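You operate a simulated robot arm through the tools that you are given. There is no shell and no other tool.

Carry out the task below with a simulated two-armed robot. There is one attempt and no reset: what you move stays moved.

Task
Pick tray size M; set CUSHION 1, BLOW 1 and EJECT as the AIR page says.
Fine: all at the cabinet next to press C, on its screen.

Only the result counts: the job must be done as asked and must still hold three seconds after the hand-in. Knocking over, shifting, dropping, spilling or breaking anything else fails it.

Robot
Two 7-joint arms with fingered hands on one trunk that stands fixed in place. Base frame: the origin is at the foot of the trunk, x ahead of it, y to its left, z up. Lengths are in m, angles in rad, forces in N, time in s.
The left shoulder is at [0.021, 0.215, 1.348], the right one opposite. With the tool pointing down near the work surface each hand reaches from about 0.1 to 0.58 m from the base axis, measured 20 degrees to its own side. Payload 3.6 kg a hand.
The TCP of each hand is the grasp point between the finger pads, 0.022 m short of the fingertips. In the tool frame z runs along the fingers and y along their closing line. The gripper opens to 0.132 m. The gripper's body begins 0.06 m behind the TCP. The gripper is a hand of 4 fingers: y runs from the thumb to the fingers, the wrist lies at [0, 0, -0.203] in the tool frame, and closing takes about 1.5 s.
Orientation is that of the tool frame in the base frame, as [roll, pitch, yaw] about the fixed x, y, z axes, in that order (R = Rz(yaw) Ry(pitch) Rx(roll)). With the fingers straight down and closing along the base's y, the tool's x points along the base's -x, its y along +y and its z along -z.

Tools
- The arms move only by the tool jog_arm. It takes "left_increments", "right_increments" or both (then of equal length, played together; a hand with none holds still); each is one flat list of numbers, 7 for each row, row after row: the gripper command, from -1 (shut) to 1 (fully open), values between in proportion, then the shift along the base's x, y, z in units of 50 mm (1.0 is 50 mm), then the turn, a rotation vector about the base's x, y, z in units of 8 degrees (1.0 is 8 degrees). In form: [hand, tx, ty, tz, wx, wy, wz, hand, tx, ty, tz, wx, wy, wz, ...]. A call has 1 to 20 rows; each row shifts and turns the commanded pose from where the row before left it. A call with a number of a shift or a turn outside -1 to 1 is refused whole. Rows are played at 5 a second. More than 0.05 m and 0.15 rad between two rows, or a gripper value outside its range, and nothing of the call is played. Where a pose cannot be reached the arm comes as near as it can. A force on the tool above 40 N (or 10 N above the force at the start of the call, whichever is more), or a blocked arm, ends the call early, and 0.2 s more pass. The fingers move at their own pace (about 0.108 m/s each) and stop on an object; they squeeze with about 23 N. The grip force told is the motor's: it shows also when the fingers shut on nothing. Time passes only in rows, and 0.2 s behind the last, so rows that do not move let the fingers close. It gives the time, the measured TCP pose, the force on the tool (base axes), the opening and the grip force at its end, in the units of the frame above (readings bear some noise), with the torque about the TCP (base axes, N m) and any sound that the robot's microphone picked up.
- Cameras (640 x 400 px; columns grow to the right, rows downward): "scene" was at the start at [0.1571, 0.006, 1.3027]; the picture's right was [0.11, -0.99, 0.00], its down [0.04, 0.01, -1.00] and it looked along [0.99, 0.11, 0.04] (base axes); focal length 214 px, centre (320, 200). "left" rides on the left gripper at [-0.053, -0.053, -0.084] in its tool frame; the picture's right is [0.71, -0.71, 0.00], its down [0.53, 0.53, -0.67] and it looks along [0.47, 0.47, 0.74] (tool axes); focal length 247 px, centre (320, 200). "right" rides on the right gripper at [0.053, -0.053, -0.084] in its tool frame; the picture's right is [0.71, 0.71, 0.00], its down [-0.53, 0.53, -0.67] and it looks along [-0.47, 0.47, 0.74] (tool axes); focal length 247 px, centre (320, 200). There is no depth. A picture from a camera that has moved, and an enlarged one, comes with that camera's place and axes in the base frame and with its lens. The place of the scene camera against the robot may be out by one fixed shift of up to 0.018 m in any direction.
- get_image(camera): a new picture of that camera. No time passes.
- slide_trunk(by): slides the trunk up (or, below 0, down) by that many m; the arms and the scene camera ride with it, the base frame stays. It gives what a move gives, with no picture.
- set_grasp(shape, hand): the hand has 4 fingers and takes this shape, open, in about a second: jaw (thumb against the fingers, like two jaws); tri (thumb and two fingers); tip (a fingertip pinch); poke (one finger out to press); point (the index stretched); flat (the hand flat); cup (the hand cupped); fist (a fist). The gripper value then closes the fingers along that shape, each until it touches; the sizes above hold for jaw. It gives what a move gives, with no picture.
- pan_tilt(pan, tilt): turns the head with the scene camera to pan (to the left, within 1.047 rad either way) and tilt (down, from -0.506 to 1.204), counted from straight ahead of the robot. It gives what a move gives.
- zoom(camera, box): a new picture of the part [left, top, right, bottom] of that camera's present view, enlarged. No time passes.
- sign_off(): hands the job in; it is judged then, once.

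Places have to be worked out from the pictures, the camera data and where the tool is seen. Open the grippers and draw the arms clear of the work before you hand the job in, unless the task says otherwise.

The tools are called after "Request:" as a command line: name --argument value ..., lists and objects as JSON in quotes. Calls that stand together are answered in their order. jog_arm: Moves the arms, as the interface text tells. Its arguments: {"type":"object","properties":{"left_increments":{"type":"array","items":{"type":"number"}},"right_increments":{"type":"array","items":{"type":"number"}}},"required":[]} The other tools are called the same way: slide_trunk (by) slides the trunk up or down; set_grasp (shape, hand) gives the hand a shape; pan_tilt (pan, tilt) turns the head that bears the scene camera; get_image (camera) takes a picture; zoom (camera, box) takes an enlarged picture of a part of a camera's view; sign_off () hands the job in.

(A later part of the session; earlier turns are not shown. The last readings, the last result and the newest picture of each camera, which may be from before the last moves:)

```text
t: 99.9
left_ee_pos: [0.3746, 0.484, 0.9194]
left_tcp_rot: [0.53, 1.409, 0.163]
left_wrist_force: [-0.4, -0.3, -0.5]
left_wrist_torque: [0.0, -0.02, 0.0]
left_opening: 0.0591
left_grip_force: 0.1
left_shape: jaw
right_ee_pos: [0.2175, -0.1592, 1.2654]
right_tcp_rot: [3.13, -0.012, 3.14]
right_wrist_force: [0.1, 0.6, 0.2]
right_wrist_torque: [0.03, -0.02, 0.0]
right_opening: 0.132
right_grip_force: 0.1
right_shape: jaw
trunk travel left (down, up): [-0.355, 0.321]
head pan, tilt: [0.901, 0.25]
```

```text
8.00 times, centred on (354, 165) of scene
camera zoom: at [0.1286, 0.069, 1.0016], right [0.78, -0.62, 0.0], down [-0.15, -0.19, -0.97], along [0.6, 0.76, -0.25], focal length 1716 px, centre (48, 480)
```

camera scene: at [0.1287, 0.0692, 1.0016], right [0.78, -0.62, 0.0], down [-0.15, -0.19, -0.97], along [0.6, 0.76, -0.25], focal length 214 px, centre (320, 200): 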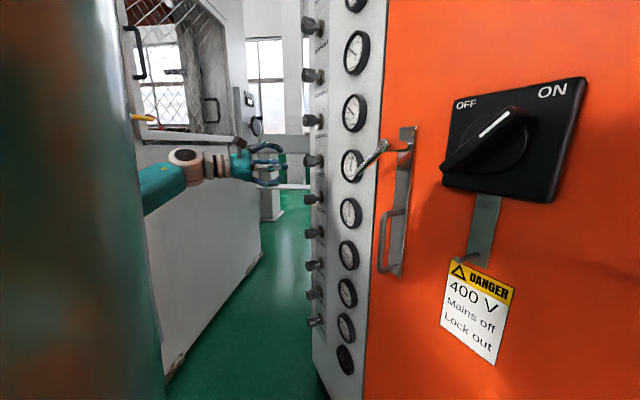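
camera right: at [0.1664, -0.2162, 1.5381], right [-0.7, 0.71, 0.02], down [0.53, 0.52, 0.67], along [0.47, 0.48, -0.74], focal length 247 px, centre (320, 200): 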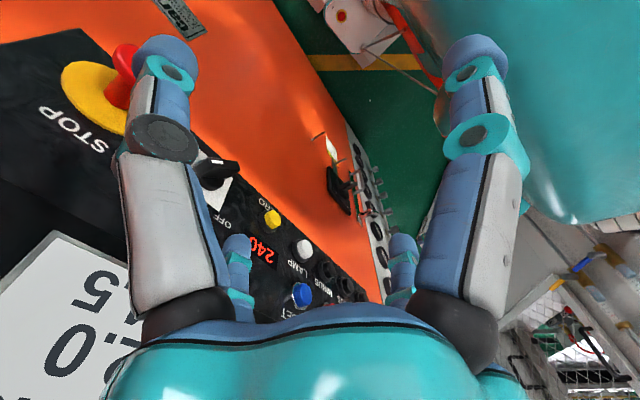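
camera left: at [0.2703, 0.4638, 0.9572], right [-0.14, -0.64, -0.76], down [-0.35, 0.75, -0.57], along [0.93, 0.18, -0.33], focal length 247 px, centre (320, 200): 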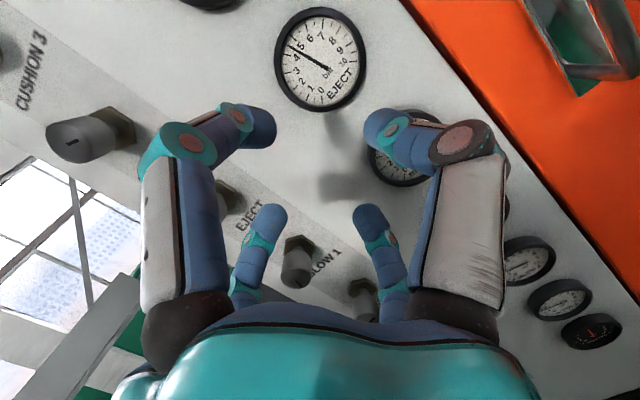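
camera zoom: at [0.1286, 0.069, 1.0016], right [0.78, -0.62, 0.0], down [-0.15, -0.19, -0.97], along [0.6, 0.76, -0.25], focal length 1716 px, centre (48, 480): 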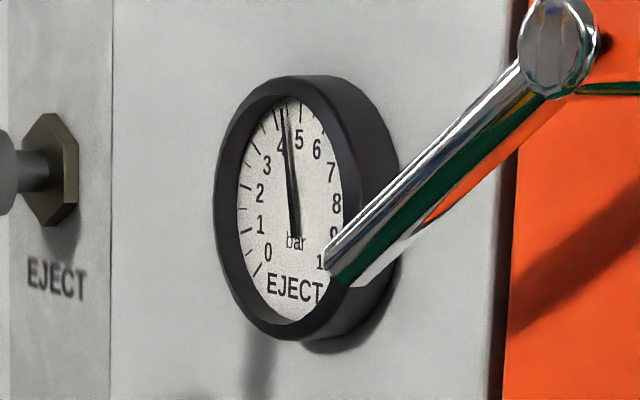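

EJECT reads 4.5 square-on. Next BLOW 1: undo the tilt and lower the trunk by 0.11 m in small steps.

Request:
jog_arm --left_increments '[-0.1, 0, 0.1, -0.2, 0.11, 0.53, 0.68, -0.1, 0, 0.2, -0.2, 0.11, 0.53, 0.68]'

Request:
slide_trunk --by -0.04

Request:
slide_trunk --by -0.04

Request:
slide_trunk --by -0.03

Request:
get_image --camera "scene"

Request:
get_image --camera "left"

```text
t: 100.5
left_ee_pos: [0.374, 0.4997, 0.9003]
left_tcp_rot: [1.75, 1.498, 1.57]
left_wrist_force: [-0.1, 0.1, -0.2]
left_wrist_torque: [-0.01, -0.02, -0.02]
left_opening: 0.0591
left_grip_force: 0.2
left_shape: jaw
right_ee_pos: [0.2179, -0.1606, 1.2653]
right_tcp_rot: [3.13, -0.011, 3.141]
right_wrist_force: [0.0, -0.4, -0.4]
right_wrist_torque: [0.02, 0.0, -0.01]
right_opening: 0.1317
right_grip_force: 0.0
right_shape: jaw
trunk travel left (down, up): [-0.355, 0.321]
head pan, tilt: [0.901, 0.25]
```

```text
t: 101.3
left_ee_pos: [0.3746, 0.5029, 0.8604]
left_tcp_rot: [1.74, 1.5, 1.56]
left_wrist_force: [0.6, -0.3, 0.5]
left_wrist_torque: [0.0, 0.01, 0.04]
left_opening: 0.0593
left_grip_force: 0.1
left_shape: jaw
right_ee_pos: [0.2168, -0.1602, 1.2259]
right_tcp_rot: [3.129, -0.011, 3.139]
right_wrist_force: [-0.8, -0.3, -0.2]
right_wrist_torque: [-0.03, -0.04, 0.0]
right_opening: 0.1319
right_grip_force: 0.1
right_shape: jaw
trunk travel left (down, up): [-0.315, 0.361]
head pan, tilt: [0.901, 0.25]
```

```text
t: 102.2
left_ee_pos: [0.3739, 0.5013, 0.8195]
left_tcp_rot: [1.746, 1.499, 1.561]
left_wrist_force: [0.2, 0.1, 0.3]
left_wrist_torque: [0.0, -0.02, 0.0]
left_opening: 0.0592
left_grip_force: 0.1
left_shape: jaw
right_ee_pos: [0.2174, -0.1599, 1.1854]
right_tcp_rot: [3.129, -0.01, -3.141]
right_wrist_force: [-0.3, -1.2, 0.5]
right_wrist_torque: [-0.02, -0.03, -0.02]
right_opening: 0.1322
right_grip_force: 0.2
right_shape: jaw
trunk travel left (down, up): [-0.275, 0.401]
head pan, tilt: [0.901, 0.25]
```

```text
t: 102.9
left_ee_pos: [0.3737, 0.502, 0.7913]
left_tcp_rot: [1.737, 1.499, 1.555]
left_wrist_force: [0.0, -0.3, 0.2]
left_wrist_torque: [-0.01, 0.03, 0.0]
left_opening: 0.0592
left_grip_force: 0.1
left_shape: jaw
right_ee_pos: [0.2178, -0.1596, 1.1559]
right_tcp_rot: [3.128, -0.012, 3.139]
right_wrist_force: [-0.7, -0.2, -0.3]
right_wrist_torque: [0.03, -0.03, -0.01]
right_opening: 0.132
right_grip_force: 0.1
right_shape: jaw
trunk travel left (down, up): [-0.245, 0.431]
head pan, tilt: [0.901, 0.25]
```

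```text
taken
camera scene: at [0.1305, 0.0691, 0.887], right [0.78, -0.62, 0.0], down [-0.15, -0.19, -0.97], along [0.6, 0.76, -0.25], focal length 214 px, centre (320, 200)
```

scene: 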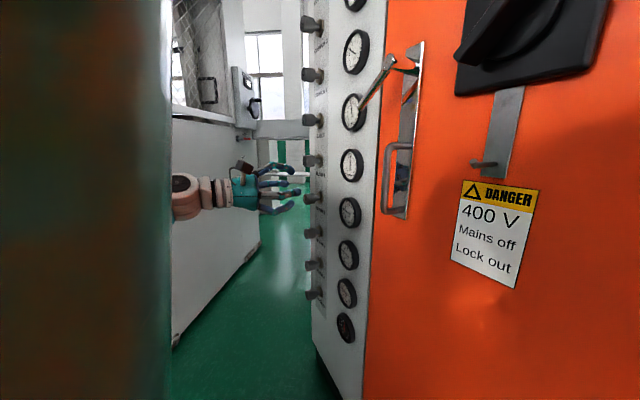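

```text
taken
camera left: at [0.2822, 0.4617, 0.8417], right [-0.13, -0.64, -0.75], down [-0.56, 0.67, -0.48], along [0.82, 0.36, -0.45], focal length 247 px, centre (320, 200)
```

left: 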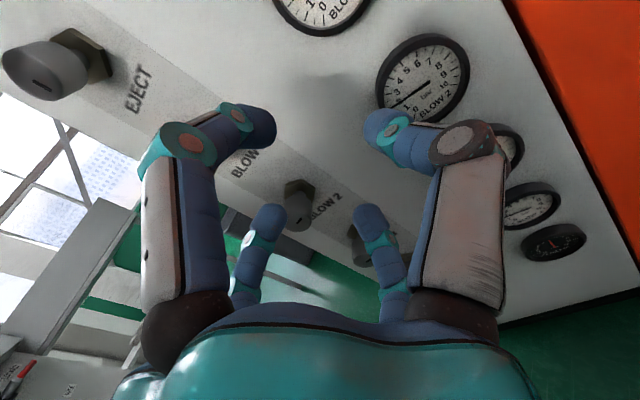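

Stable. The knob above BLOW 2 with label "BLOW 1" is my target (z≈0.84). I move the hand in front of it.

Request:
jog_arm --left_increments '[-0.1, 0.1, 0.72, 0.33, 0, 0, 0, -0.1, 0.2, 0.72, 0.33, 0, 0, 0, -0.1, 0.3, 0.72, 0.32, 0, 0, 0]'

Request:
get_image --camera "left"

Request:
zoom --camera "scene" --box '[240, 120, 380, 220]'

```text
t: 103.7
left_ee_pos: [0.4009, 0.6105, 0.8422]
left_tcp_rot: [1.76, 1.5, 1.578]
left_wrist_force: [0.2, -0.4, -0.4]
left_wrist_torque: [-0.01, 0.0, -0.02]
left_opening: 0.0589
left_grip_force: 0.1
left_shape: jaw
right_ee_pos: [0.2171, -0.1609, 1.1554]
right_tcp_rot: [3.129, -0.012, 3.139]
right_wrist_force: [-1.1, 0.7, -0.5]
right_wrist_torque: [0.02, 0.04, 0.02]
right_opening: 0.1318
right_grip_force: 0.0
right_shape: jaw
trunk travel left (down, up): [-0.245, 0.431]
head pan, tilt: [0.901, 0.25]
```

```text
taken
camera left: at [0.3094, 0.5701, 0.8943], right [-0.13, -0.64, -0.75], down [-0.56, 0.67, -0.48], along [0.82, 0.36, -0.45], focal length 247 px, centre (320, 200)
```

left: 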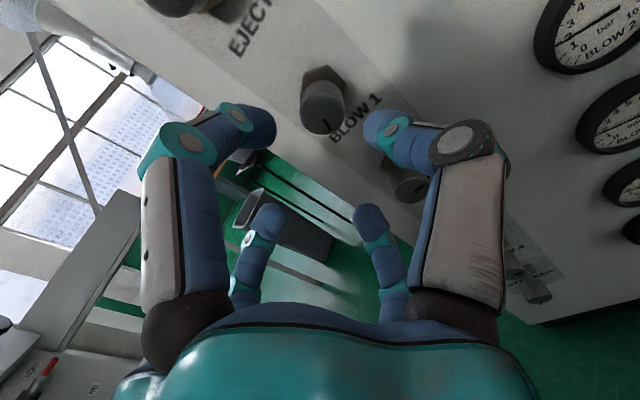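

```text
4.00 times, centred on (310, 170) of scene
camera zoom: at [0.1308, 0.0691, 0.8869], right [0.78, -0.62, 0.0], down [-0.15, -0.19, -0.97], along [0.6, 0.76, -0.25], focal length 858 px, centre (360, 320)
```

zoom: 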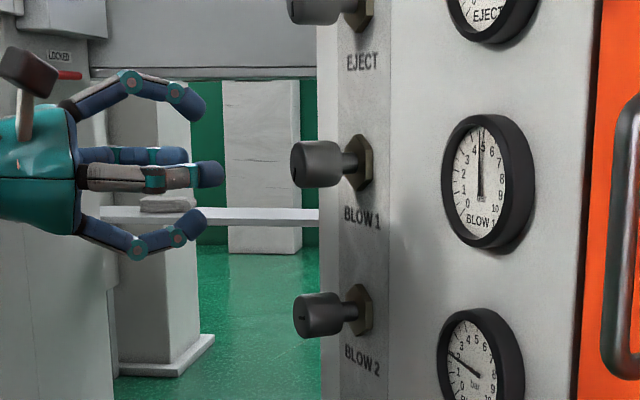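

Aligned with BLOW 1 (needle ≈4.7–4.8, needs 2.0). I pre-roll +24° and advance around the knob.

Request:
jog_arm --left_increments '[-0.1, 0.2, -0.02, -0.02, 0.98, -0.19, 0, -0.1, 0.2, -0.02, -0.02, 0.98, -0.19, 0, -0.1, 0, 0, -0.02, 0.98, -0.19, 0, -0.1, 0.43, -0.083, 0, 0, 0, 0, -0.1, 0.43, -0.083, 0, 0, 0, 0, -0.1, 0.43, -0.083, 0, 0, 0, 0]'

Request:
get_image --camera "left"

Request:
zoom --camera "scene" --box '[240, 120, 380, 220]'

```text
t: 105.1
left_ee_pos: [0.4879, 0.5963, 0.8367]
left_tcp_rot: [1.588, 1.082, 1.409]
left_wrist_force: [0.0, -0.4, 0.4]
left_wrist_torque: [-0.03, -0.01, -0.04]
left_opening: 0.0591
left_grip_force: 0.0
left_shape: jaw
right_ee_pos: [0.2183, -0.1606, 1.1576]
right_tcp_rot: [3.131, -0.012, 3.14]
right_wrist_force: [-0.1, -0.5, 0.2]
right_wrist_torque: [0.02, 0.01, 0.03]
right_opening: 0.1317
right_grip_force: 0.1
right_shape: jaw
trunk travel left (down, up): [-0.245, 0.431]
head pan, tilt: [0.901, 0.25]
```

```text
taken
camera left: at [0.3929, 0.542, 0.8596], right [-0.06, -0.29, -0.96], down [-0.53, 0.82, -0.21], along [0.84, 0.5, -0.2], focal length 247 px, centre (320, 200)
```

left: 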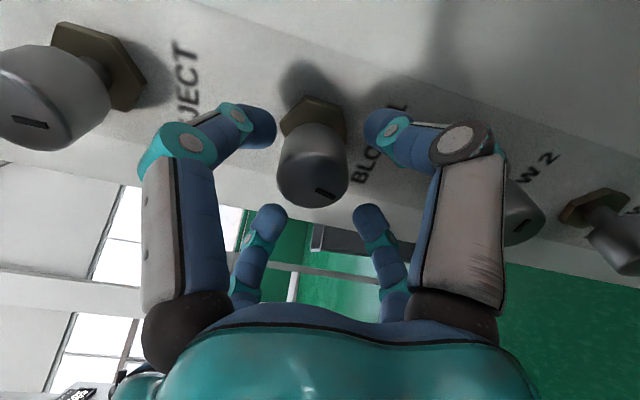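

```text
4.00 times, centred on (310, 170) of scene
camera zoom: at [0.1309, 0.0691, 0.8869], right [0.78, -0.62, 0.0], down [-0.15, -0.19, -0.97], along [0.6, 0.76, -0.25], focal length 858 px, centre (360, 320)
```

zoom: 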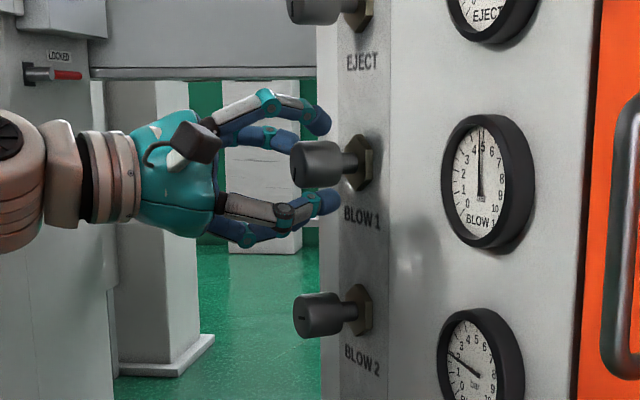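

The knob is ~3.5 mm higher than the hand centre; I shift up, close, and turn 48° counter-clockwise.

Request:
jog_arm --left_increments '[-0.1, 0, 0.02, 0.07, 0, 0, 0, -0.6, 0, 0, 0, 0, 0, 0, -1, 0, 0, 0, 0, 0, 0, -1, 0, 0, 0, 0, 0, 0, -1, 0, 0, 0, 0, 0, 0, -1, 0, 0, 0, 0, 0, 0, -1, 0, 0, 0, -0.98, 0.196, 0, -1, 0, 0, 0, -0.98, 0.196, 0, -1, 0, 0, 0, -0.98, 0.196, 0, -1, 0, 0, 0, -0.98, 0.196, 0, -1, 0, 0, 0, -0.98, 0.196, 0, -1, 0, 0, 0, -0.98, 0.196, 0]'

Request:
get_image --camera "left"

Request:
zoom --camera "scene" --box '[240, 120, 380, 220]'

```text
t: 107.7
left_ee_pos: [0.4887, 0.5956, 0.836]
left_tcp_rot: [-1.642, 1.213, -1.83]
left_wrist_force: [-6.0, -0.1, -13.2]
left_wrist_torque: [0.06, 0.15, -0.06]
left_opening: 0.0306
left_grip_force: 23.1
left_shape: jaw
right_ee_pos: [0.2188, -0.1598, 1.1559]
right_tcp_rot: [3.129, -0.011, 3.139]
right_wrist_force: [0.6, -0.4, -0.2]
right_wrist_torque: [0.0, 0.0, -0.03]
right_opening: 0.1321
right_grip_force: 0.0
right_shape: jaw
trunk travel left (down, up): [-0.245, 0.431]
head pan, tilt: [0.901, 0.25]
```

```text
taken
camera left: at [0.4024, 0.5815, 0.9069], right [-0.18, -0.89, -0.42], down [-0.61, 0.43, -0.66], along [0.77, 0.13, -0.63], focal length 247 px, centre (320, 200)
```

left: 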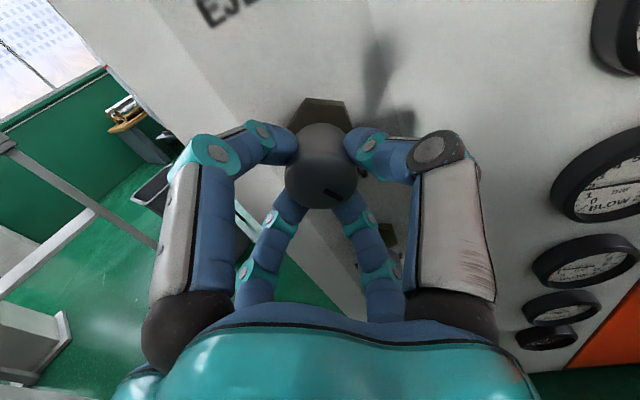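

```text
4.00 times, centred on (310, 170) of scene
camera zoom: at [0.131, 0.0699, 0.8867], right [0.78, -0.62, 0.0], down [-0.15, -0.19, -0.97], along [0.6, 0.76, -0.25], focal length 858 px, centre (360, 320)
```

zoom: 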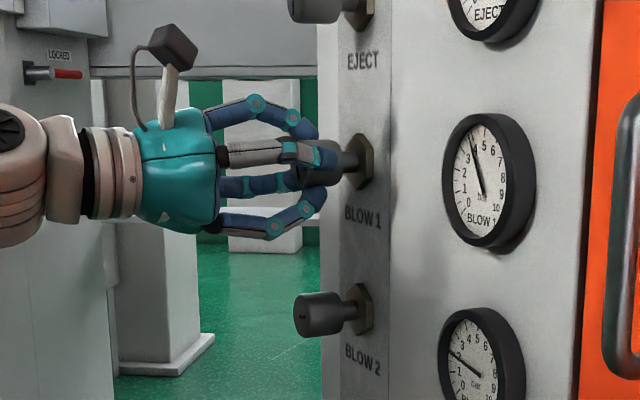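

BLOW 1 dropped to ≈3.9. I keep turning counter-clockwise while the wrist allows.

Request:
jog_arm --left_increments '[-1, 0, 0, 0, -0.98, 0.196, 0, -1, 0, 0, 0, -0.98, 0.196, 0, -1, 0, 0, 0, -0.98, 0.196, 0]'

Request:
zoom --camera "scene" --box '[240, 120, 380, 220]'

```text
t: 108.5
left_ee_pos: [0.4882, 0.5947, 0.8359]
left_tcp_rot: [-1.612, 0.797, -1.806]
left_wrist_force: [-10.4, -9.6, -21.1]
left_wrist_torque: [0.16, 0.31, -0.27]
left_opening: 0.0301
left_grip_force: 23.1
left_shape: jaw
right_ee_pos: [0.2182, -0.1603, 1.1561]
right_tcp_rot: [3.129, -0.012, 3.139]
right_wrist_force: [0.3, -0.3, -0.2]
right_wrist_torque: [0.04, 0.01, -0.02]
right_opening: 0.132
right_grip_force: 0.1
right_shape: jaw
trunk travel left (down, up): [-0.245, 0.431]
head pan, tilt: [0.901, 0.25]
```

```text
4.00 times, centred on (310, 170) of scene
camera zoom: at [0.1312, 0.0696, 0.8867], right [0.78, -0.62, 0.0], down [-0.15, -0.19, -0.97], along [0.6, 0.76, -0.25], focal length 858 px, centre (360, 320)
```

zoom: 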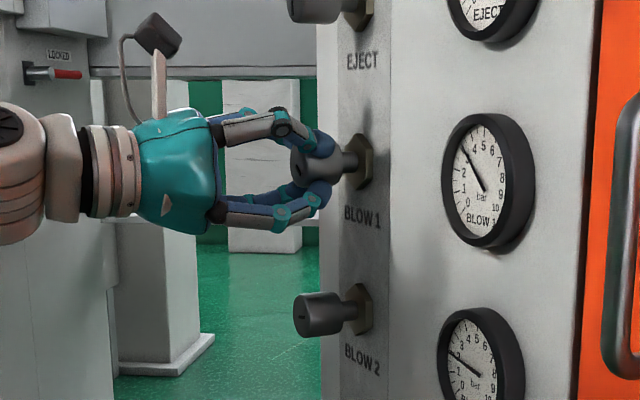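

≈3.3 now. I relieve the side force slightly and turn 24° further.

Request:
jog_arm --left_increments '[-1, -0.02, -0.03, -0.05, 0, 0, 0, -1, 0, 0, 0, -0.98, 0.196, 0, -1, 0, 0, 0, -0.98, 0.196, 0, -1, 0, 0, 0, -0.98, 0.196, 0]'

Request:
zoom --camera "scene" --box '[240, 120, 380, 220]'

```text
t: 109.5
left_ee_pos: [0.4886, 0.592, 0.8359]
left_tcp_rot: [-1.6, 0.381, -1.798]
left_wrist_force: [-9.4, -14.7, -14.9]
left_wrist_torque: [0.14, 0.18, -0.31]
left_opening: 0.0302
left_grip_force: 23.3
left_shape: jaw
right_ee_pos: [0.2184, -0.1611, 1.156]
right_tcp_rot: [3.129, -0.012, 3.14]
right_wrist_force: [1.1, 0.0, 0.3]
right_wrist_torque: [0.0, -0.02, -0.02]
right_opening: 0.1321
right_grip_force: 0.0
right_shape: jaw
trunk travel left (down, up): [-0.245, 0.431]
head pan, tilt: [0.901, 0.25]
```

```text
4.00 times, centred on (310, 170) of scene
camera zoom: at [0.131, 0.0689, 0.8869], right [0.78, -0.62, 0.0], down [-0.15, -0.19, -0.97], along [0.6, 0.76, -0.25], focal length 858 px, centre (360, 320)
```

zoom: 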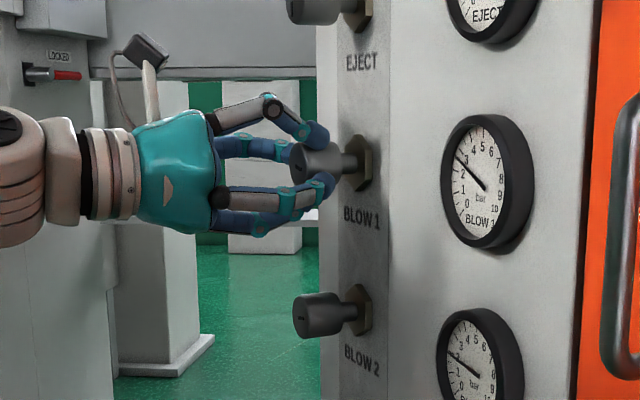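

≈2.75. I relieve again and turn another 24°.

Request:
jog_arm --left_increments '[-1, -0.02, -0.04, -0.03, 0, 0, 0, -1, 0, 0, 0, -0.98, 0.196, 0, -1, 0, 0, 0, -0.98, 0.196, 0, -1, 0, 0, 0, -0.98, 0.196, 0]'

Request:
zoom --camera "scene" --box '[334, 140, 374, 190]'

Request:
get_image --camera "left"

```text
t: 110.5
left_ee_pos: [0.4875, 0.5898, 0.8369]
left_tcp_rot: [-1.585, -0.037, -1.788]
left_wrist_force: [-3.3, -15.8, -6.5]
left_wrist_torque: [0.1, 0.07, -0.3]
left_opening: 0.0304
left_grip_force: 23.0
left_shape: jaw
right_ee_pos: [0.2183, -0.1611, 1.1564]
right_tcp_rot: [3.128, -0.013, 3.14]
right_wrist_force: [0.0, 0.6, -0.5]
right_wrist_torque: [0.03, -0.01, -0.01]
right_opening: 0.1319
right_grip_force: 0.0
right_shape: jaw
trunk travel left (down, up): [-0.245, 0.431]
head pan, tilt: [0.901, 0.25]
```

```text
8.00 times, centred on (354, 165) of scene
camera zoom: at [0.1309, 0.0683, 0.887], right [0.78, -0.62, 0.0], down [-0.15, -0.19, -0.97], along [0.6, 0.76, -0.25], focal length 1716 px, centre (48, 480)
```

zoom: 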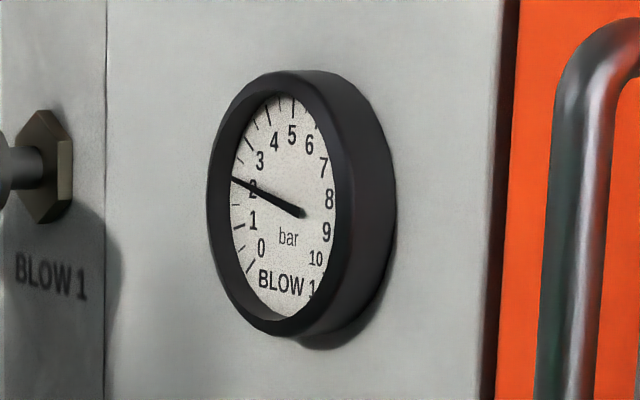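

```text
taken
camera left: at [0.4185, 0.6626, 0.8897], right [-0.14, -0.67, 0.73], down [-0.78, -0.38, -0.5], along [0.61, -0.64, -0.47], focal length 247 px, centre (320, 200)
```

left: 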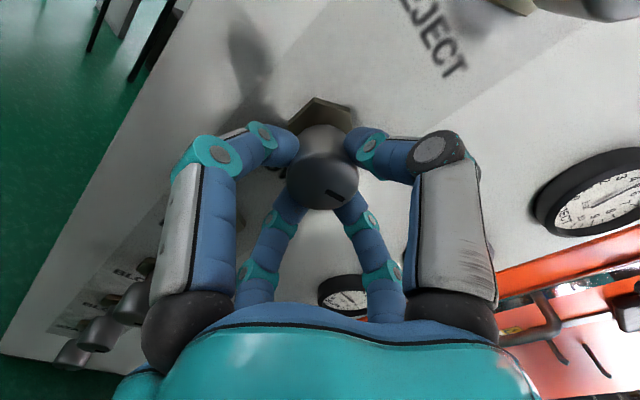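

The label-geometry fit (which matched EJECT's 4.5) gives ≈2.1 now. I turn 4° more and release to verify.

Request:
jog_arm --left_increments '[-1, 0, 0, 0, -0.54, 0.108, 0, -1, 0, 0, 0, 0, 0, 0]'

Request:
zoom --camera "scene" --box '[334, 140, 374, 190]'

Request:
jog_arm --left_increments '[-0.1, 0, 0, 0, 0, 0, 0, -0.1, 0, 0, 0, 0, 0, 0, -0.1, -0.4, 0.08, 0, 0, 0, 0, -0.1, -0.5, 0.1, 0, 0, 0, 0, -0.1, -0.3, 0.06, 0, 0, 0, 0]'

Request:
zoom --camera "scene" --box '[334, 140, 374, 190]'

Request:
get_image --camera "left"

```text
t: 111.1
left_ee_pos: [0.4874, 0.5899, 0.8365]
left_tcp_rot: [-1.586, -0.113, -1.789]
left_wrist_force: [-4.3, -16.7, -4.2]
left_wrist_torque: [0.07, 0.04, -0.32]
left_opening: 0.0302
left_grip_force: 23.1
left_shape: jaw
right_ee_pos: [0.2181, -0.1606, 1.1549]
right_tcp_rot: [3.127, -0.012, 3.139]
right_wrist_force: [0.2, -0.7, -0.4]
right_wrist_torque: [-0.01, 0.02, 0.02]
right_opening: 0.1321
right_grip_force: 0.0
right_shape: jaw
trunk travel left (down, up): [-0.245, 0.431]
head pan, tilt: [0.901, 0.25]
```

```text
8.00 times, centred on (354, 165) of scene
camera zoom: at [0.1308, 0.068, 0.8871], right [0.78, -0.62, 0.0], down [-0.15, -0.19, -0.97], along [0.6, 0.76, -0.25], focal length 1716 px, centre (48, 480)
```

zoom: 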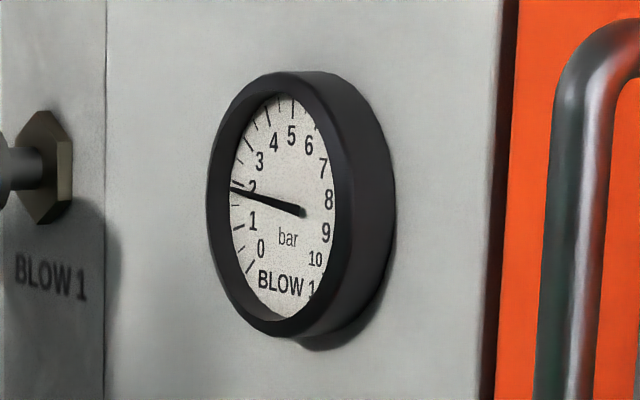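

```text
t: 112.3
left_ee_pos: [0.4264, 0.6076, 0.8349]
left_tcp_rot: [-1.585, -0.112, -1.783]
left_wrist_force: [0.8, -0.3, -0.1]
left_wrist_torque: [0.0, 0.01, 0.02]
left_opening: 0.059
left_grip_force: 0.1
left_shape: jaw
right_ee_pos: [0.2177, -0.1596, 1.1566]
right_tcp_rot: [3.129, -0.013, 3.14]
right_wrist_force: [0.6, 0.0, -0.2]
right_wrist_torque: [0.0, 0.0, 0.04]
right_opening: 0.1317
right_grip_force: 0.1
right_shape: jaw
trunk travel left (down, up): [-0.245, 0.431]
head pan, tilt: [0.901, 0.25]
```

```text
8.00 times, centred on (354, 165) of scene
camera zoom: at [0.1307, 0.0691, 0.887], right [0.78, -0.62, 0.0], down [-0.15, -0.19, -0.97], along [0.6, 0.76, -0.25], focal length 1716 px, centre (48, 480)
```

zoom: 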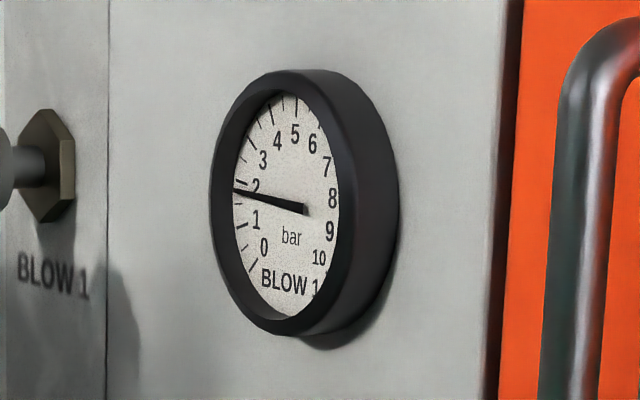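

```text
taken
camera left: at [0.3584, 0.6828, 0.8834], right [-0.12, -0.61, 0.78], down [-0.78, -0.42, -0.46], along [0.61, -0.67, -0.43], focal length 247 px, centre (320, 200)
```

left: 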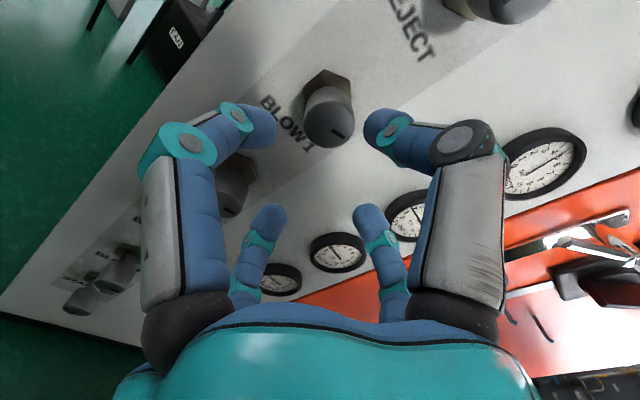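

The scene fit now says ≈1.9. I roll the hand back and take the square-on view of the BLOW 1 gauge.

Request:
jog_arm --left_increments '[-0.1, -0.4, 0.08, 0, 0.94, -0.188, 0, -0.1, -0.4, 0, 0, 0.94, -0.188, 0, -0.1, -0.2, -0.3, 0, 0.94, -0.188, 0, -0.1, 0, -0.4, 0, 0.94, -0.188, 0, -0.1, 0, -0.4, -0.1, 0.94, -0.188, 0, -0.1, 0, -0.4, -0.1, 0.94, -0.188, 0, -0.1, 0, -0.3, -0.1, 0.94, -0.188, 0, -0.1, 0, 0, -0.1, 0.94, -0.188, 0, -0.1, 0, 0, 0, 0.94, -0.188, 0, -0.1, 0, 0, 0, 0.94, -0.188, 0, -0.1, 0, 0, 0, 0.94, -0.188, 0, -0.1, 0, 0, 0, 0.94, -0.188, 0, -0.1, 0, 0, 0, 0.94, -0.188, 0]'

Request:
get_image --camera "left"

```text
t: 115.1
left_ee_pos: [0.3756, 0.5183, 0.8168]
left_tcp_rot: [1.83, 1.51, 1.65]
left_wrist_force: [0.4, 0.9, 0.5]
left_wrist_torque: [-0.02, 0.01, -0.02]
left_opening: 0.0588
left_grip_force: 0.1
left_shape: jaw
right_ee_pos: [0.2172, -0.1608, 1.1553]
right_tcp_rot: [3.129, -0.012, 3.141]
right_wrist_force: [0.8, 0.2, -0.3]
right_wrist_torque: [-0.04, -0.01, -0.04]
right_opening: 0.1321
right_grip_force: 0.0
right_shape: jaw
trunk travel left (down, up): [-0.245, 0.431]
head pan, tilt: [0.901, 0.25]
```

```text
taken
camera left: at [0.285, 0.4785, 0.8683], right [-0.13, -0.65, -0.75], down [-0.56, 0.67, -0.48], along [0.81, 0.36, -0.46], focal length 247 px, centre (320, 200)
```

left: 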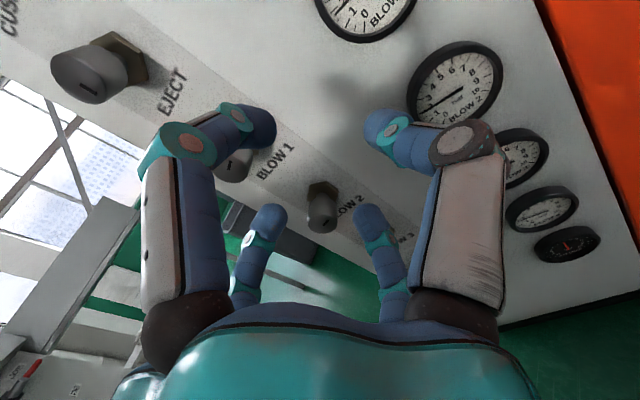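

Now tilt and shift to be square to the BLOW 1 gauge.

Request:
jog_arm --left_increments '[-0.1, 0, -0.35, -0.12, -0.11, -0.53, -0.68, -0.1, 0, -0.33, -0.12, -0.11, -0.53, -0.68]'

Request:
zoom --camera "left" --box '[270, 0, 380, 115]'

Request:
get_image --camera "left"

```text
t: 115.7
left_ee_pos: [0.3764, 0.4849, 0.8056]
left_tcp_rot: [0.472, 1.418, 0.106]
left_wrist_force: [-0.1, 0.0, -0.9]
left_wrist_torque: [0.02, 0.0, -0.01]
left_opening: 0.0589
left_grip_force: 0.1
left_shape: jaw
right_ee_pos: [0.218, -0.16, 1.1556]
right_tcp_rot: [3.129, -0.013, 3.139]
right_wrist_force: [-0.6, 0.9, 0.0]
right_wrist_torque: [0.02, 0.04, 0.01]
right_opening: 0.1322
right_grip_force: 0.0
right_shape: jaw
trunk travel left (down, up): [-0.245, 0.431]
head pan, tilt: [0.901, 0.25]
```

```text
3.48 times, centred on (325, 58) of left
camera zoom: at [0.2729, 0.464, 0.8435], right [-0.14, -0.65, -0.75], down [-0.35, 0.74, -0.57], along [0.93, 0.18, -0.33], focal length 859 px, centre (303, 696)
```

zoom: 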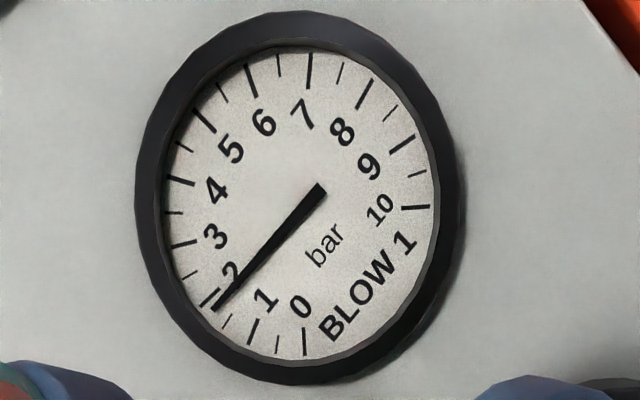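

```text
taken
camera left: at [0.2729, 0.464, 0.8435], right [-0.14, -0.65, -0.75], down [-0.35, 0.74, -0.57], along [0.93, 0.18, -0.33], focal length 247 px, centre (320, 200)
```

left: 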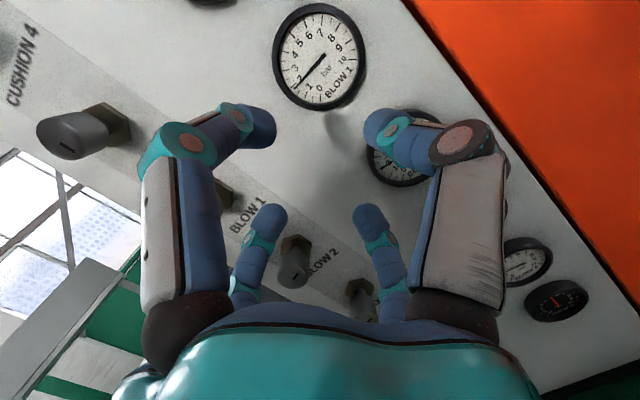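

BLOW 1 reads ≈1.83; it needs ≈+0.17 (about 7° clockwise). I return to the knob.

Request:
jog_arm --left_increments '[-0.1, 0, 0.6, 0.2, 0.11, 0.53, 0.68, -0.1, 0, 0.6, 0.2, 0.11, 0.53, 0.68, -0.1, 0.2, 0.65, 0.15, 0, 0, 0, -0.1, 0.3, 0.68, 0.15, 0, 0, 0]'

Request:
get_image --camera "left"

```text
t: 116.7
left_ee_pos: [0.4057, 0.6095, 0.8417]
left_tcp_rot: [1.843, 1.511, 1.666]
left_wrist_force: [-0.4, -0.5, 0.9]
left_wrist_torque: [0.05, -0.01, 0.01]
left_opening: 0.059
left_grip_force: 0.0
left_shape: jaw
right_ee_pos: [0.2182, -0.1604, 1.1555]
right_tcp_rot: [3.13, -0.012, 3.141]
right_wrist_force: [0.0, -0.1, -0.5]
right_wrist_torque: [0.02, 0.0, 0.01]
right_opening: 0.1321
right_grip_force: 0.0
right_shape: jaw
trunk travel left (down, up): [-0.245, 0.431]
head pan, tilt: [0.901, 0.25]
```

```text
taken
camera left: at [0.3132, 0.5705, 0.8937], right [-0.13, -0.65, -0.75], down [-0.57, 0.67, -0.48], along [0.81, 0.36, -0.46], focal length 247 px, centre (320, 200)
```

left: 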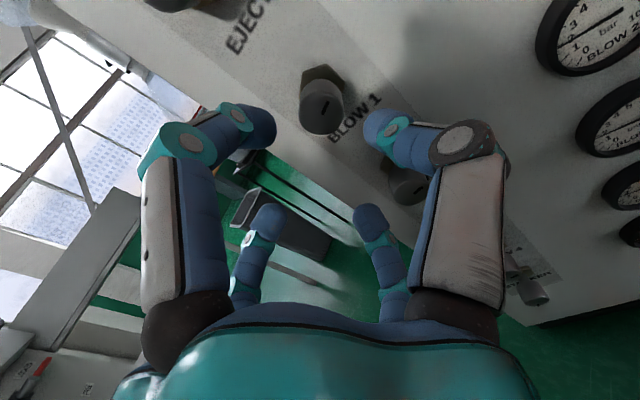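

Aligned. I advance, close, and turn +6.7° clockwise.

Request:
jog_arm --left_increments '[-0.1, 0.54, -0.09, -0.01, 0, 0, 0, -0.1, 0.54, -0.09, -0.01, 0, 0, 0, -0.1, 0.54, -0.09, -0.01, 0, 0, 0, -0.6, 0, 0, 0, 0, 0, 0, -1, 0, 0, 0, 0, 0, 0, -1, 0, 0, 0, 0, 0, 0, -1, 0, 0, 0, 0, 0, 0, -1, 0, 0, 0, 0, 0, 0]'

Request:
zoom --camera "scene" --box '[334, 140, 374, 190]'

Request:
jog_arm --left_increments '[-1, 0, 0, 0, 0.41, -0.082, 0, -1, 0, 0, 0, 0.41, -0.082, 0, -1, 0, 0, 0, 0, 0, 0]'

Request:
zoom --camera "scene" --box '[334, 140, 374, 190]'

```text
t: 118.5
left_ee_pos: [0.483, 0.5976, 0.8365]
left_tcp_rot: [1.857, 1.51, 1.676]
left_wrist_force: [6.8, 1.3, -0.1]
left_wrist_torque: [-0.03, -0.03, 0.0]
left_opening: 0.0285
left_grip_force: 23.1
left_shape: jaw
right_ee_pos: [0.2181, -0.1609, 1.1566]
right_tcp_rot: [3.129, -0.012, 3.138]
right_wrist_force: [0.2, -0.1, -0.5]
right_wrist_torque: [0.0, 0.0, 0.03]
right_opening: 0.1318
right_grip_force: 0.0
right_shape: jaw
trunk travel left (down, up): [-0.245, 0.431]
head pan, tilt: [0.901, 0.25]
```

```text
8.00 times, centred on (354, 165) of scene
camera zoom: at [0.1314, 0.0692, 0.8868], right [0.78, -0.62, 0.0], down [-0.15, -0.19, -0.97], along [0.6, 0.76, -0.25], focal length 1716 px, centre (48, 480)
```

zoom: 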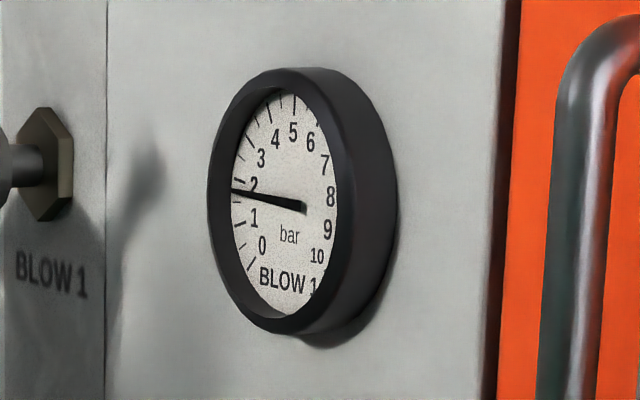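

```text
t: 119.3
left_ee_pos: [0.4835, 0.5982, 0.8376]
left_tcp_rot: [1.653, 1.395, 1.473]
left_wrist_force: [6.1, 3.7, 1.0]
left_wrist_torque: [-0.04, -0.04, 0.02]
left_opening: 0.0286
left_grip_force: 22.8
left_shape: jaw
right_ee_pos: [0.2182, -0.1592, 1.1556]
right_tcp_rot: [3.129, -0.012, -3.142]
right_wrist_force: [0.0, -0.4, -0.3]
right_wrist_torque: [-0.04, 0.04, -0.01]
right_opening: 0.1319
right_grip_force: 0.1
right_shape: jaw
trunk travel left (down, up): [-0.245, 0.431]
head pan, tilt: [0.901, 0.25]
```

```text
8.00 times, centred on (354, 165) of scene
camera zoom: at [0.1314, 0.0693, 0.8868], right [0.78, -0.62, 0.0], down [-0.15, -0.19, -0.97], along [0.6, 0.76, -0.25], focal length 1716 px, centre (48, 480)
```

zoom: 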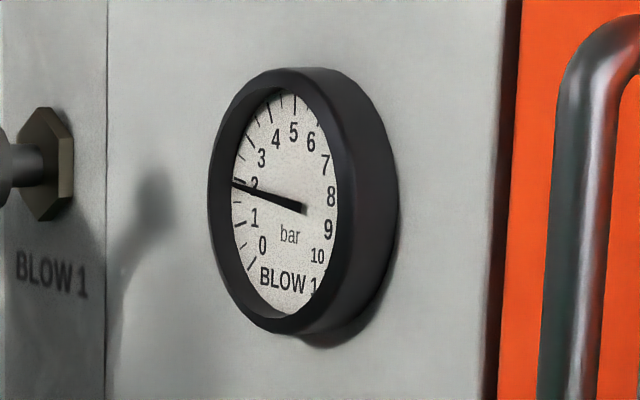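

The fit now gives ≈2.0. I release and verify square-on.

Request:
jog_arm --left_increments '[-0.1, 0, 0, 0, 0, 0, 0, -0.1, 0, 0, 0, 0, 0, 0, -0.1, -0.5, 0.1, 0, 0, 0, 0, -0.1, -0.5, 0.1, 0, 0, 0, 0, -0.1, -0.5, -0.5, 0, -0.8, 0.16, 0, -0.1, -0.5, -0.5, -0.1, 0, 0, 0, -0.1, -0.2, -0.5, -0.2, 0, 0, 0, -0.1, 0, -0.5, -0.2, -0.11, -0.53, -0.68, -0.1, 0, -0.4, -0.15, -0.11, -0.53, -0.68]'

Request:
zoom --camera "left" --box '[270, 0, 380, 115]'

Request:
zoom --camera "scene" --box '[334, 140, 374, 190]'

```text
t: 121.3
left_ee_pos: [0.3729, 0.4864, 0.8036]
left_tcp_rot: [0.484, 1.417, 0.118]
left_wrist_force: [0.4, -0.7, -0.3]
left_wrist_torque: [-0.01, 0.01, -0.03]
left_opening: 0.0595
left_grip_force: 0.1
left_shape: jaw
right_ee_pos: [0.2179, -0.161, 1.1555]
right_tcp_rot: [3.128, -0.013, 3.141]
right_wrist_force: [0.1, 0.3, 0.0]
right_wrist_torque: [-0.02, 0.0, 0.0]
right_opening: 0.132
right_grip_force: 0.0
right_shape: jaw
trunk travel left (down, up): [-0.245, 0.431]
head pan, tilt: [0.901, 0.25]
```

```text
3.48 times, centred on (325, 58) of left
camera zoom: at [0.2687, 0.4671, 0.8427], right [-0.14, -0.65, -0.75], down [-0.35, 0.74, -0.57], along [0.93, 0.18, -0.33], focal length 859 px, centre (303, 696)
```

zoom: 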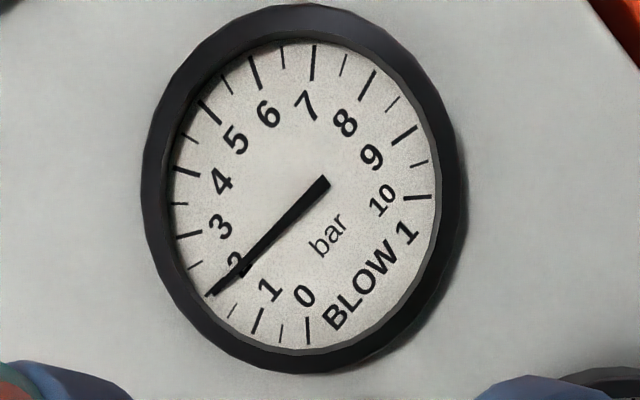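

```text
8.00 times, centred on (354, 165) of scene
camera zoom: at [0.1308, 0.0691, 0.8869], right [0.78, -0.62, 0.0], down [-0.15, -0.19, -0.97], along [0.6, 0.76, -0.25], focal length 1716 px, centre (48, 480)
```

zoom: 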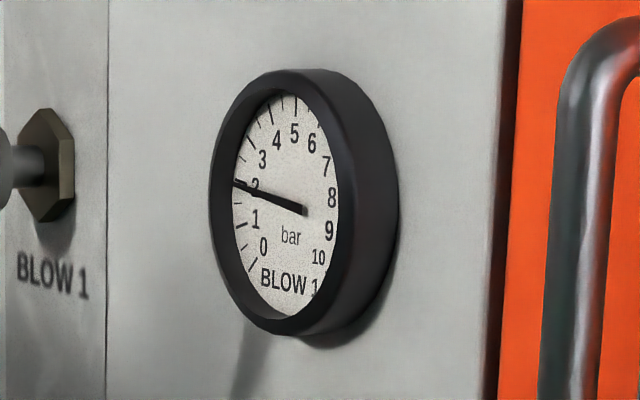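

BLOW 1 reads 2.0. I undo the tilt, pull back, and raise the trunk to check everything (screen, other gauges, the side box).

Request:
jog_arm --left_increments '[-0.1, -0.3, 0, 0, 0.11, 0.53, 0.68, -0.1, -0.3, 0, 0, 0.11, 0.53, 0.68]'

Request:
slide_trunk --by 0.15

Request:
slide_trunk --by 0.15

Request:
pan_tilt --pan 0.0 --tilt -0.45

Request:
get_image --camera "scene"

Request:
pan_tilt --pan 0.75 --tilt 0.1

Request:
get_image --camera "scene"

```text
t: 121.9
left_ee_pos: [0.3441, 0.4874, 0.8034]
left_tcp_rot: [1.834, 1.508, 1.653]
left_wrist_force: [-1.0, 0.3, 0.1]
left_wrist_torque: [-0.02, 0.01, 0.01]
left_opening: 0.0592
left_grip_force: 0.0
left_shape: jaw
right_ee_pos: [0.2182, -0.1612, 1.156]
right_tcp_rot: [3.13, -0.012, 3.141]
right_wrist_force: [0.0, 1.2, 0.7]
right_wrist_torque: [-0.01, 0.0, 0.0]
right_opening: 0.1322
right_grip_force: 0.1
right_shape: jaw
trunk travel left (down, up): [-0.245, 0.431]
head pan, tilt: [0.901, 0.25]
```

```text
t: 123.7
left_ee_pos: [0.3427, 0.4887, 0.9551]
left_tcp_rot: [1.834, 1.508, 1.655]
left_wrist_force: [-0.7, -0.4, -0.7]
left_wrist_torque: [0.0, 0.0, -0.02]
left_opening: 0.0592
left_grip_force: 0.1
left_shape: jaw
right_ee_pos: [0.2177, -0.1604, 1.3053]
right_tcp_rot: [3.128, -0.012, -3.142]
right_wrist_force: [0.8, 0.2, 0.3]
right_wrist_torque: [-0.04, -0.01, 0.01]
right_opening: 0.1316
right_grip_force: 0.1
right_shape: jaw
trunk travel left (down, up): [-0.395, 0.281]
head pan, tilt: [0.901, 0.25]
```

```text
t: 125.4
left_ee_pos: [0.3431, 0.4881, 1.1057]
left_tcp_rot: [1.833, 1.508, 1.652]
left_wrist_force: [-0.1, 1.2, -0.4]
left_wrist_torque: [0.0, 0.0, -0.03]
left_opening: 0.0591
left_grip_force: 0.1
left_shape: jaw
right_ee_pos: [0.2175, -0.1603, 1.4568]
right_tcp_rot: [3.128, -0.013, 3.141]
right_wrist_force: [0.9, 0.2, 0.3]
right_wrist_torque: [-0.01, -0.01, -0.03]
right_opening: 0.132
right_grip_force: 0.2
right_shape: jaw
trunk travel left (down, up): [-0.545, 0.131]
head pan, tilt: [0.901, 0.25]
```

```text
t: 126.6
left_ee_pos: [0.3432, 0.4875, 1.1046]
left_tcp_rot: [1.828, 1.508, 1.644]
left_wrist_force: [0.5, 0.3, 0.3]
left_wrist_torque: [0.02, 0.0, 0.01]
left_opening: 0.0592
left_grip_force: 0.1
left_shape: jaw
right_ee_pos: [0.2178, -0.1606, 1.4548]
right_tcp_rot: [3.13, -0.013, 3.14]
right_wrist_force: [-0.2, 0.0, 0.0]
right_wrist_torque: [0.0, 0.03, -0.02]
right_opening: 0.1317
right_grip_force: 0.0
right_shape: jaw
trunk travel left (down, up): [-0.545, 0.131]
head pan, tilt: [0.0, -0.45]
```

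```text
taken
camera scene: at [0.1389, -0.0041, 1.2552], right [0.0, -1.0, 0.0], down [0.43, 0.0, -0.9], along [0.9, 0.0, 0.43], focal length 214 px, centre (320, 200)
```

scene: 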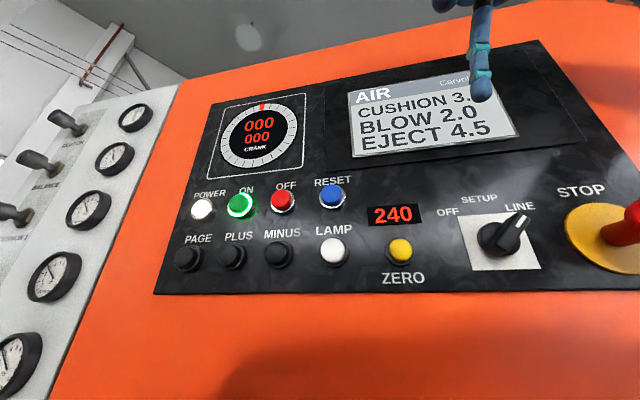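

```text
t: 127.7
left_ee_pos: [0.3423, 0.4868, 1.1047]
left_tcp_rot: [1.828, 1.508, 1.648]
left_wrist_force: [0.1, -0.1, 0.5]
left_wrist_torque: [0.01, -0.01, -0.01]
left_opening: 0.0591
left_grip_force: 0.0
left_shape: jaw
right_ee_pos: [0.2178, -0.1602, 1.4556]
right_tcp_rot: [3.13, -0.013, 3.14]
right_wrist_force: [0.5, 0.8, -0.2]
right_wrist_torque: [0.03, 0.0, -0.02]
right_opening: 0.1318
right_grip_force: 0.1
right_shape: jaw
trunk travel left (down, up): [-0.545, 0.131]
head pan, tilt: [0.75, 0.099]
```

```text
taken
camera scene: at [0.136, 0.0586, 1.2095], right [0.68, -0.73, 0.0], down [-0.07, -0.07, -1.0], along [0.73, 0.68, -0.1], focal length 214 px, centre (320, 200)
```

scene: 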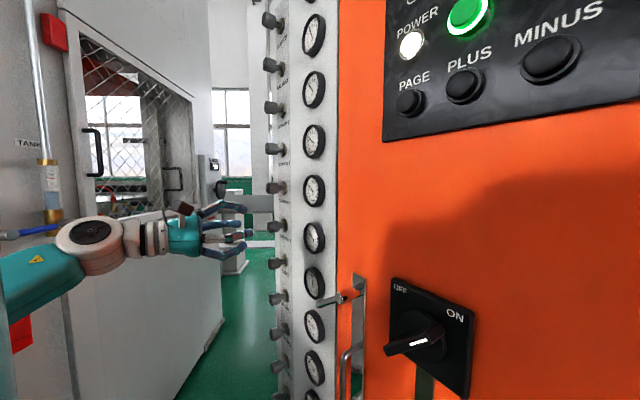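

AIR page and panel look as expected. I now draw the left arm back to its starting pose with the gripper open, which also lets me look at the side box.

Request:
slide_trunk --by 0.08

Request:
jog_arm --left_increments '[1, -0.1, -0.2, 0.55, 0, 0.94, 0, 1, -0.1, -0.25, 0.55, 0, 0.94, 0, 1, -0.1, -0.25, 0.55, 0, 0.94, 0, 1, -0.1, -0.25, 0.55, 0, 0.94, 0, 1, -0.1, -0.25, 0.55, 0, 0.94, 0, 1, -0.1, -0.25, 0.55, 0, 0.94, 0, 1, -0.1, -0.25, 0.55, 0, 0.94, 0, 1, -0.1, -0.25, 0.55, 0, 0.94, 0, 1, -0.1, -0.25, 0.55, 0, 0.94, 0, 1, -0.1, -0.25, 0.55, 0, 0.94, 0, 1, -0.1, -0.25, 0.55, 0, 0.94, 0, 1, -0.1, -0.25, 0.55, 0, 0.94, 0]'

Request:
get_image --camera "left"

Request:
get_image --camera "scene"

```text
t: 128.9
left_ee_pos: [0.3433, 0.4881, 1.1841]
left_tcp_rot: [1.832, 1.511, 1.65]
left_wrist_force: [0.0, 0.0, 0.8]
left_wrist_torque: [0.03, 0.01, 0.0]
left_opening: 0.0592
left_grip_force: 0.1
left_shape: jaw
right_ee_pos: [0.2176, -0.1605, 1.5362]
right_tcp_rot: [3.128, -0.012, -3.141]
right_wrist_force: [0.6, 0.4, 0.1]
right_wrist_torque: [-0.02, 0.0, 0.0]
right_opening: 0.1319
right_grip_force: 0.1
right_shape: jaw
trunk travel left (down, up): [-0.625, 0.051]
head pan, tilt: [0.75, 0.099]
```

```text
t: 131.5
left_ee_pos: [0.2827, 0.3367, 1.5155]
left_tcp_rot: [-2.96, -0.011, 3.078]
left_wrist_force: [-0.1, -0.8, 0.0]
left_wrist_torque: [0.0, 0.02, -0.04]
left_opening: 0.1319
left_grip_force: 0.1
left_shape: jaw
right_ee_pos: [0.2186, -0.163, 1.5347]
right_tcp_rot: [3.127, -0.011, -3.141]
right_wrist_force: [-0.6, -0.4, 0.4]
right_wrist_torque: [0.01, 0.01, 0.03]
right_opening: 0.1319
right_grip_force: 0.0
right_shape: jaw
trunk travel left (down, up): [-0.625, 0.051]
head pan, tilt: [0.75, 0.099]
```

```text
taken
camera left: at [0.3334, 0.2975, 1.6075], right [-0.75, -0.65, 0.13], down [-0.48, 0.67, 0.57], along [-0.46, 0.36, -0.81], focal length 247 px, centre (320, 200)
```

left: 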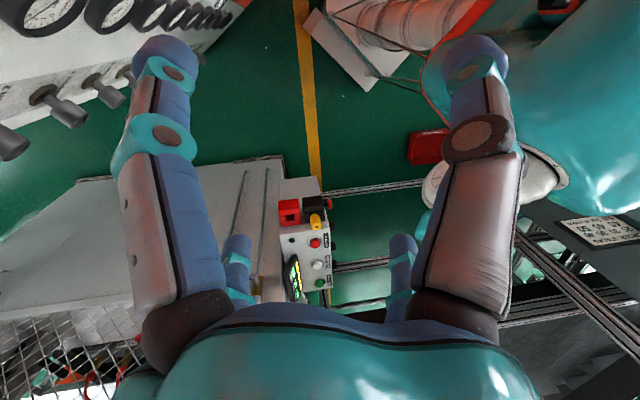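

```text
taken
camera scene: at [0.1365, 0.0572, 1.2897], right [0.68, -0.73, 0.0], down [-0.07, -0.07, -1.0], along [0.73, 0.68, -0.1], focal length 214 px, centre (320, 200)
```

scene: 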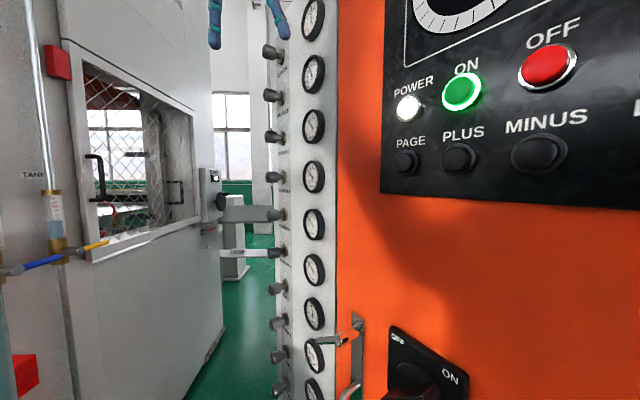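

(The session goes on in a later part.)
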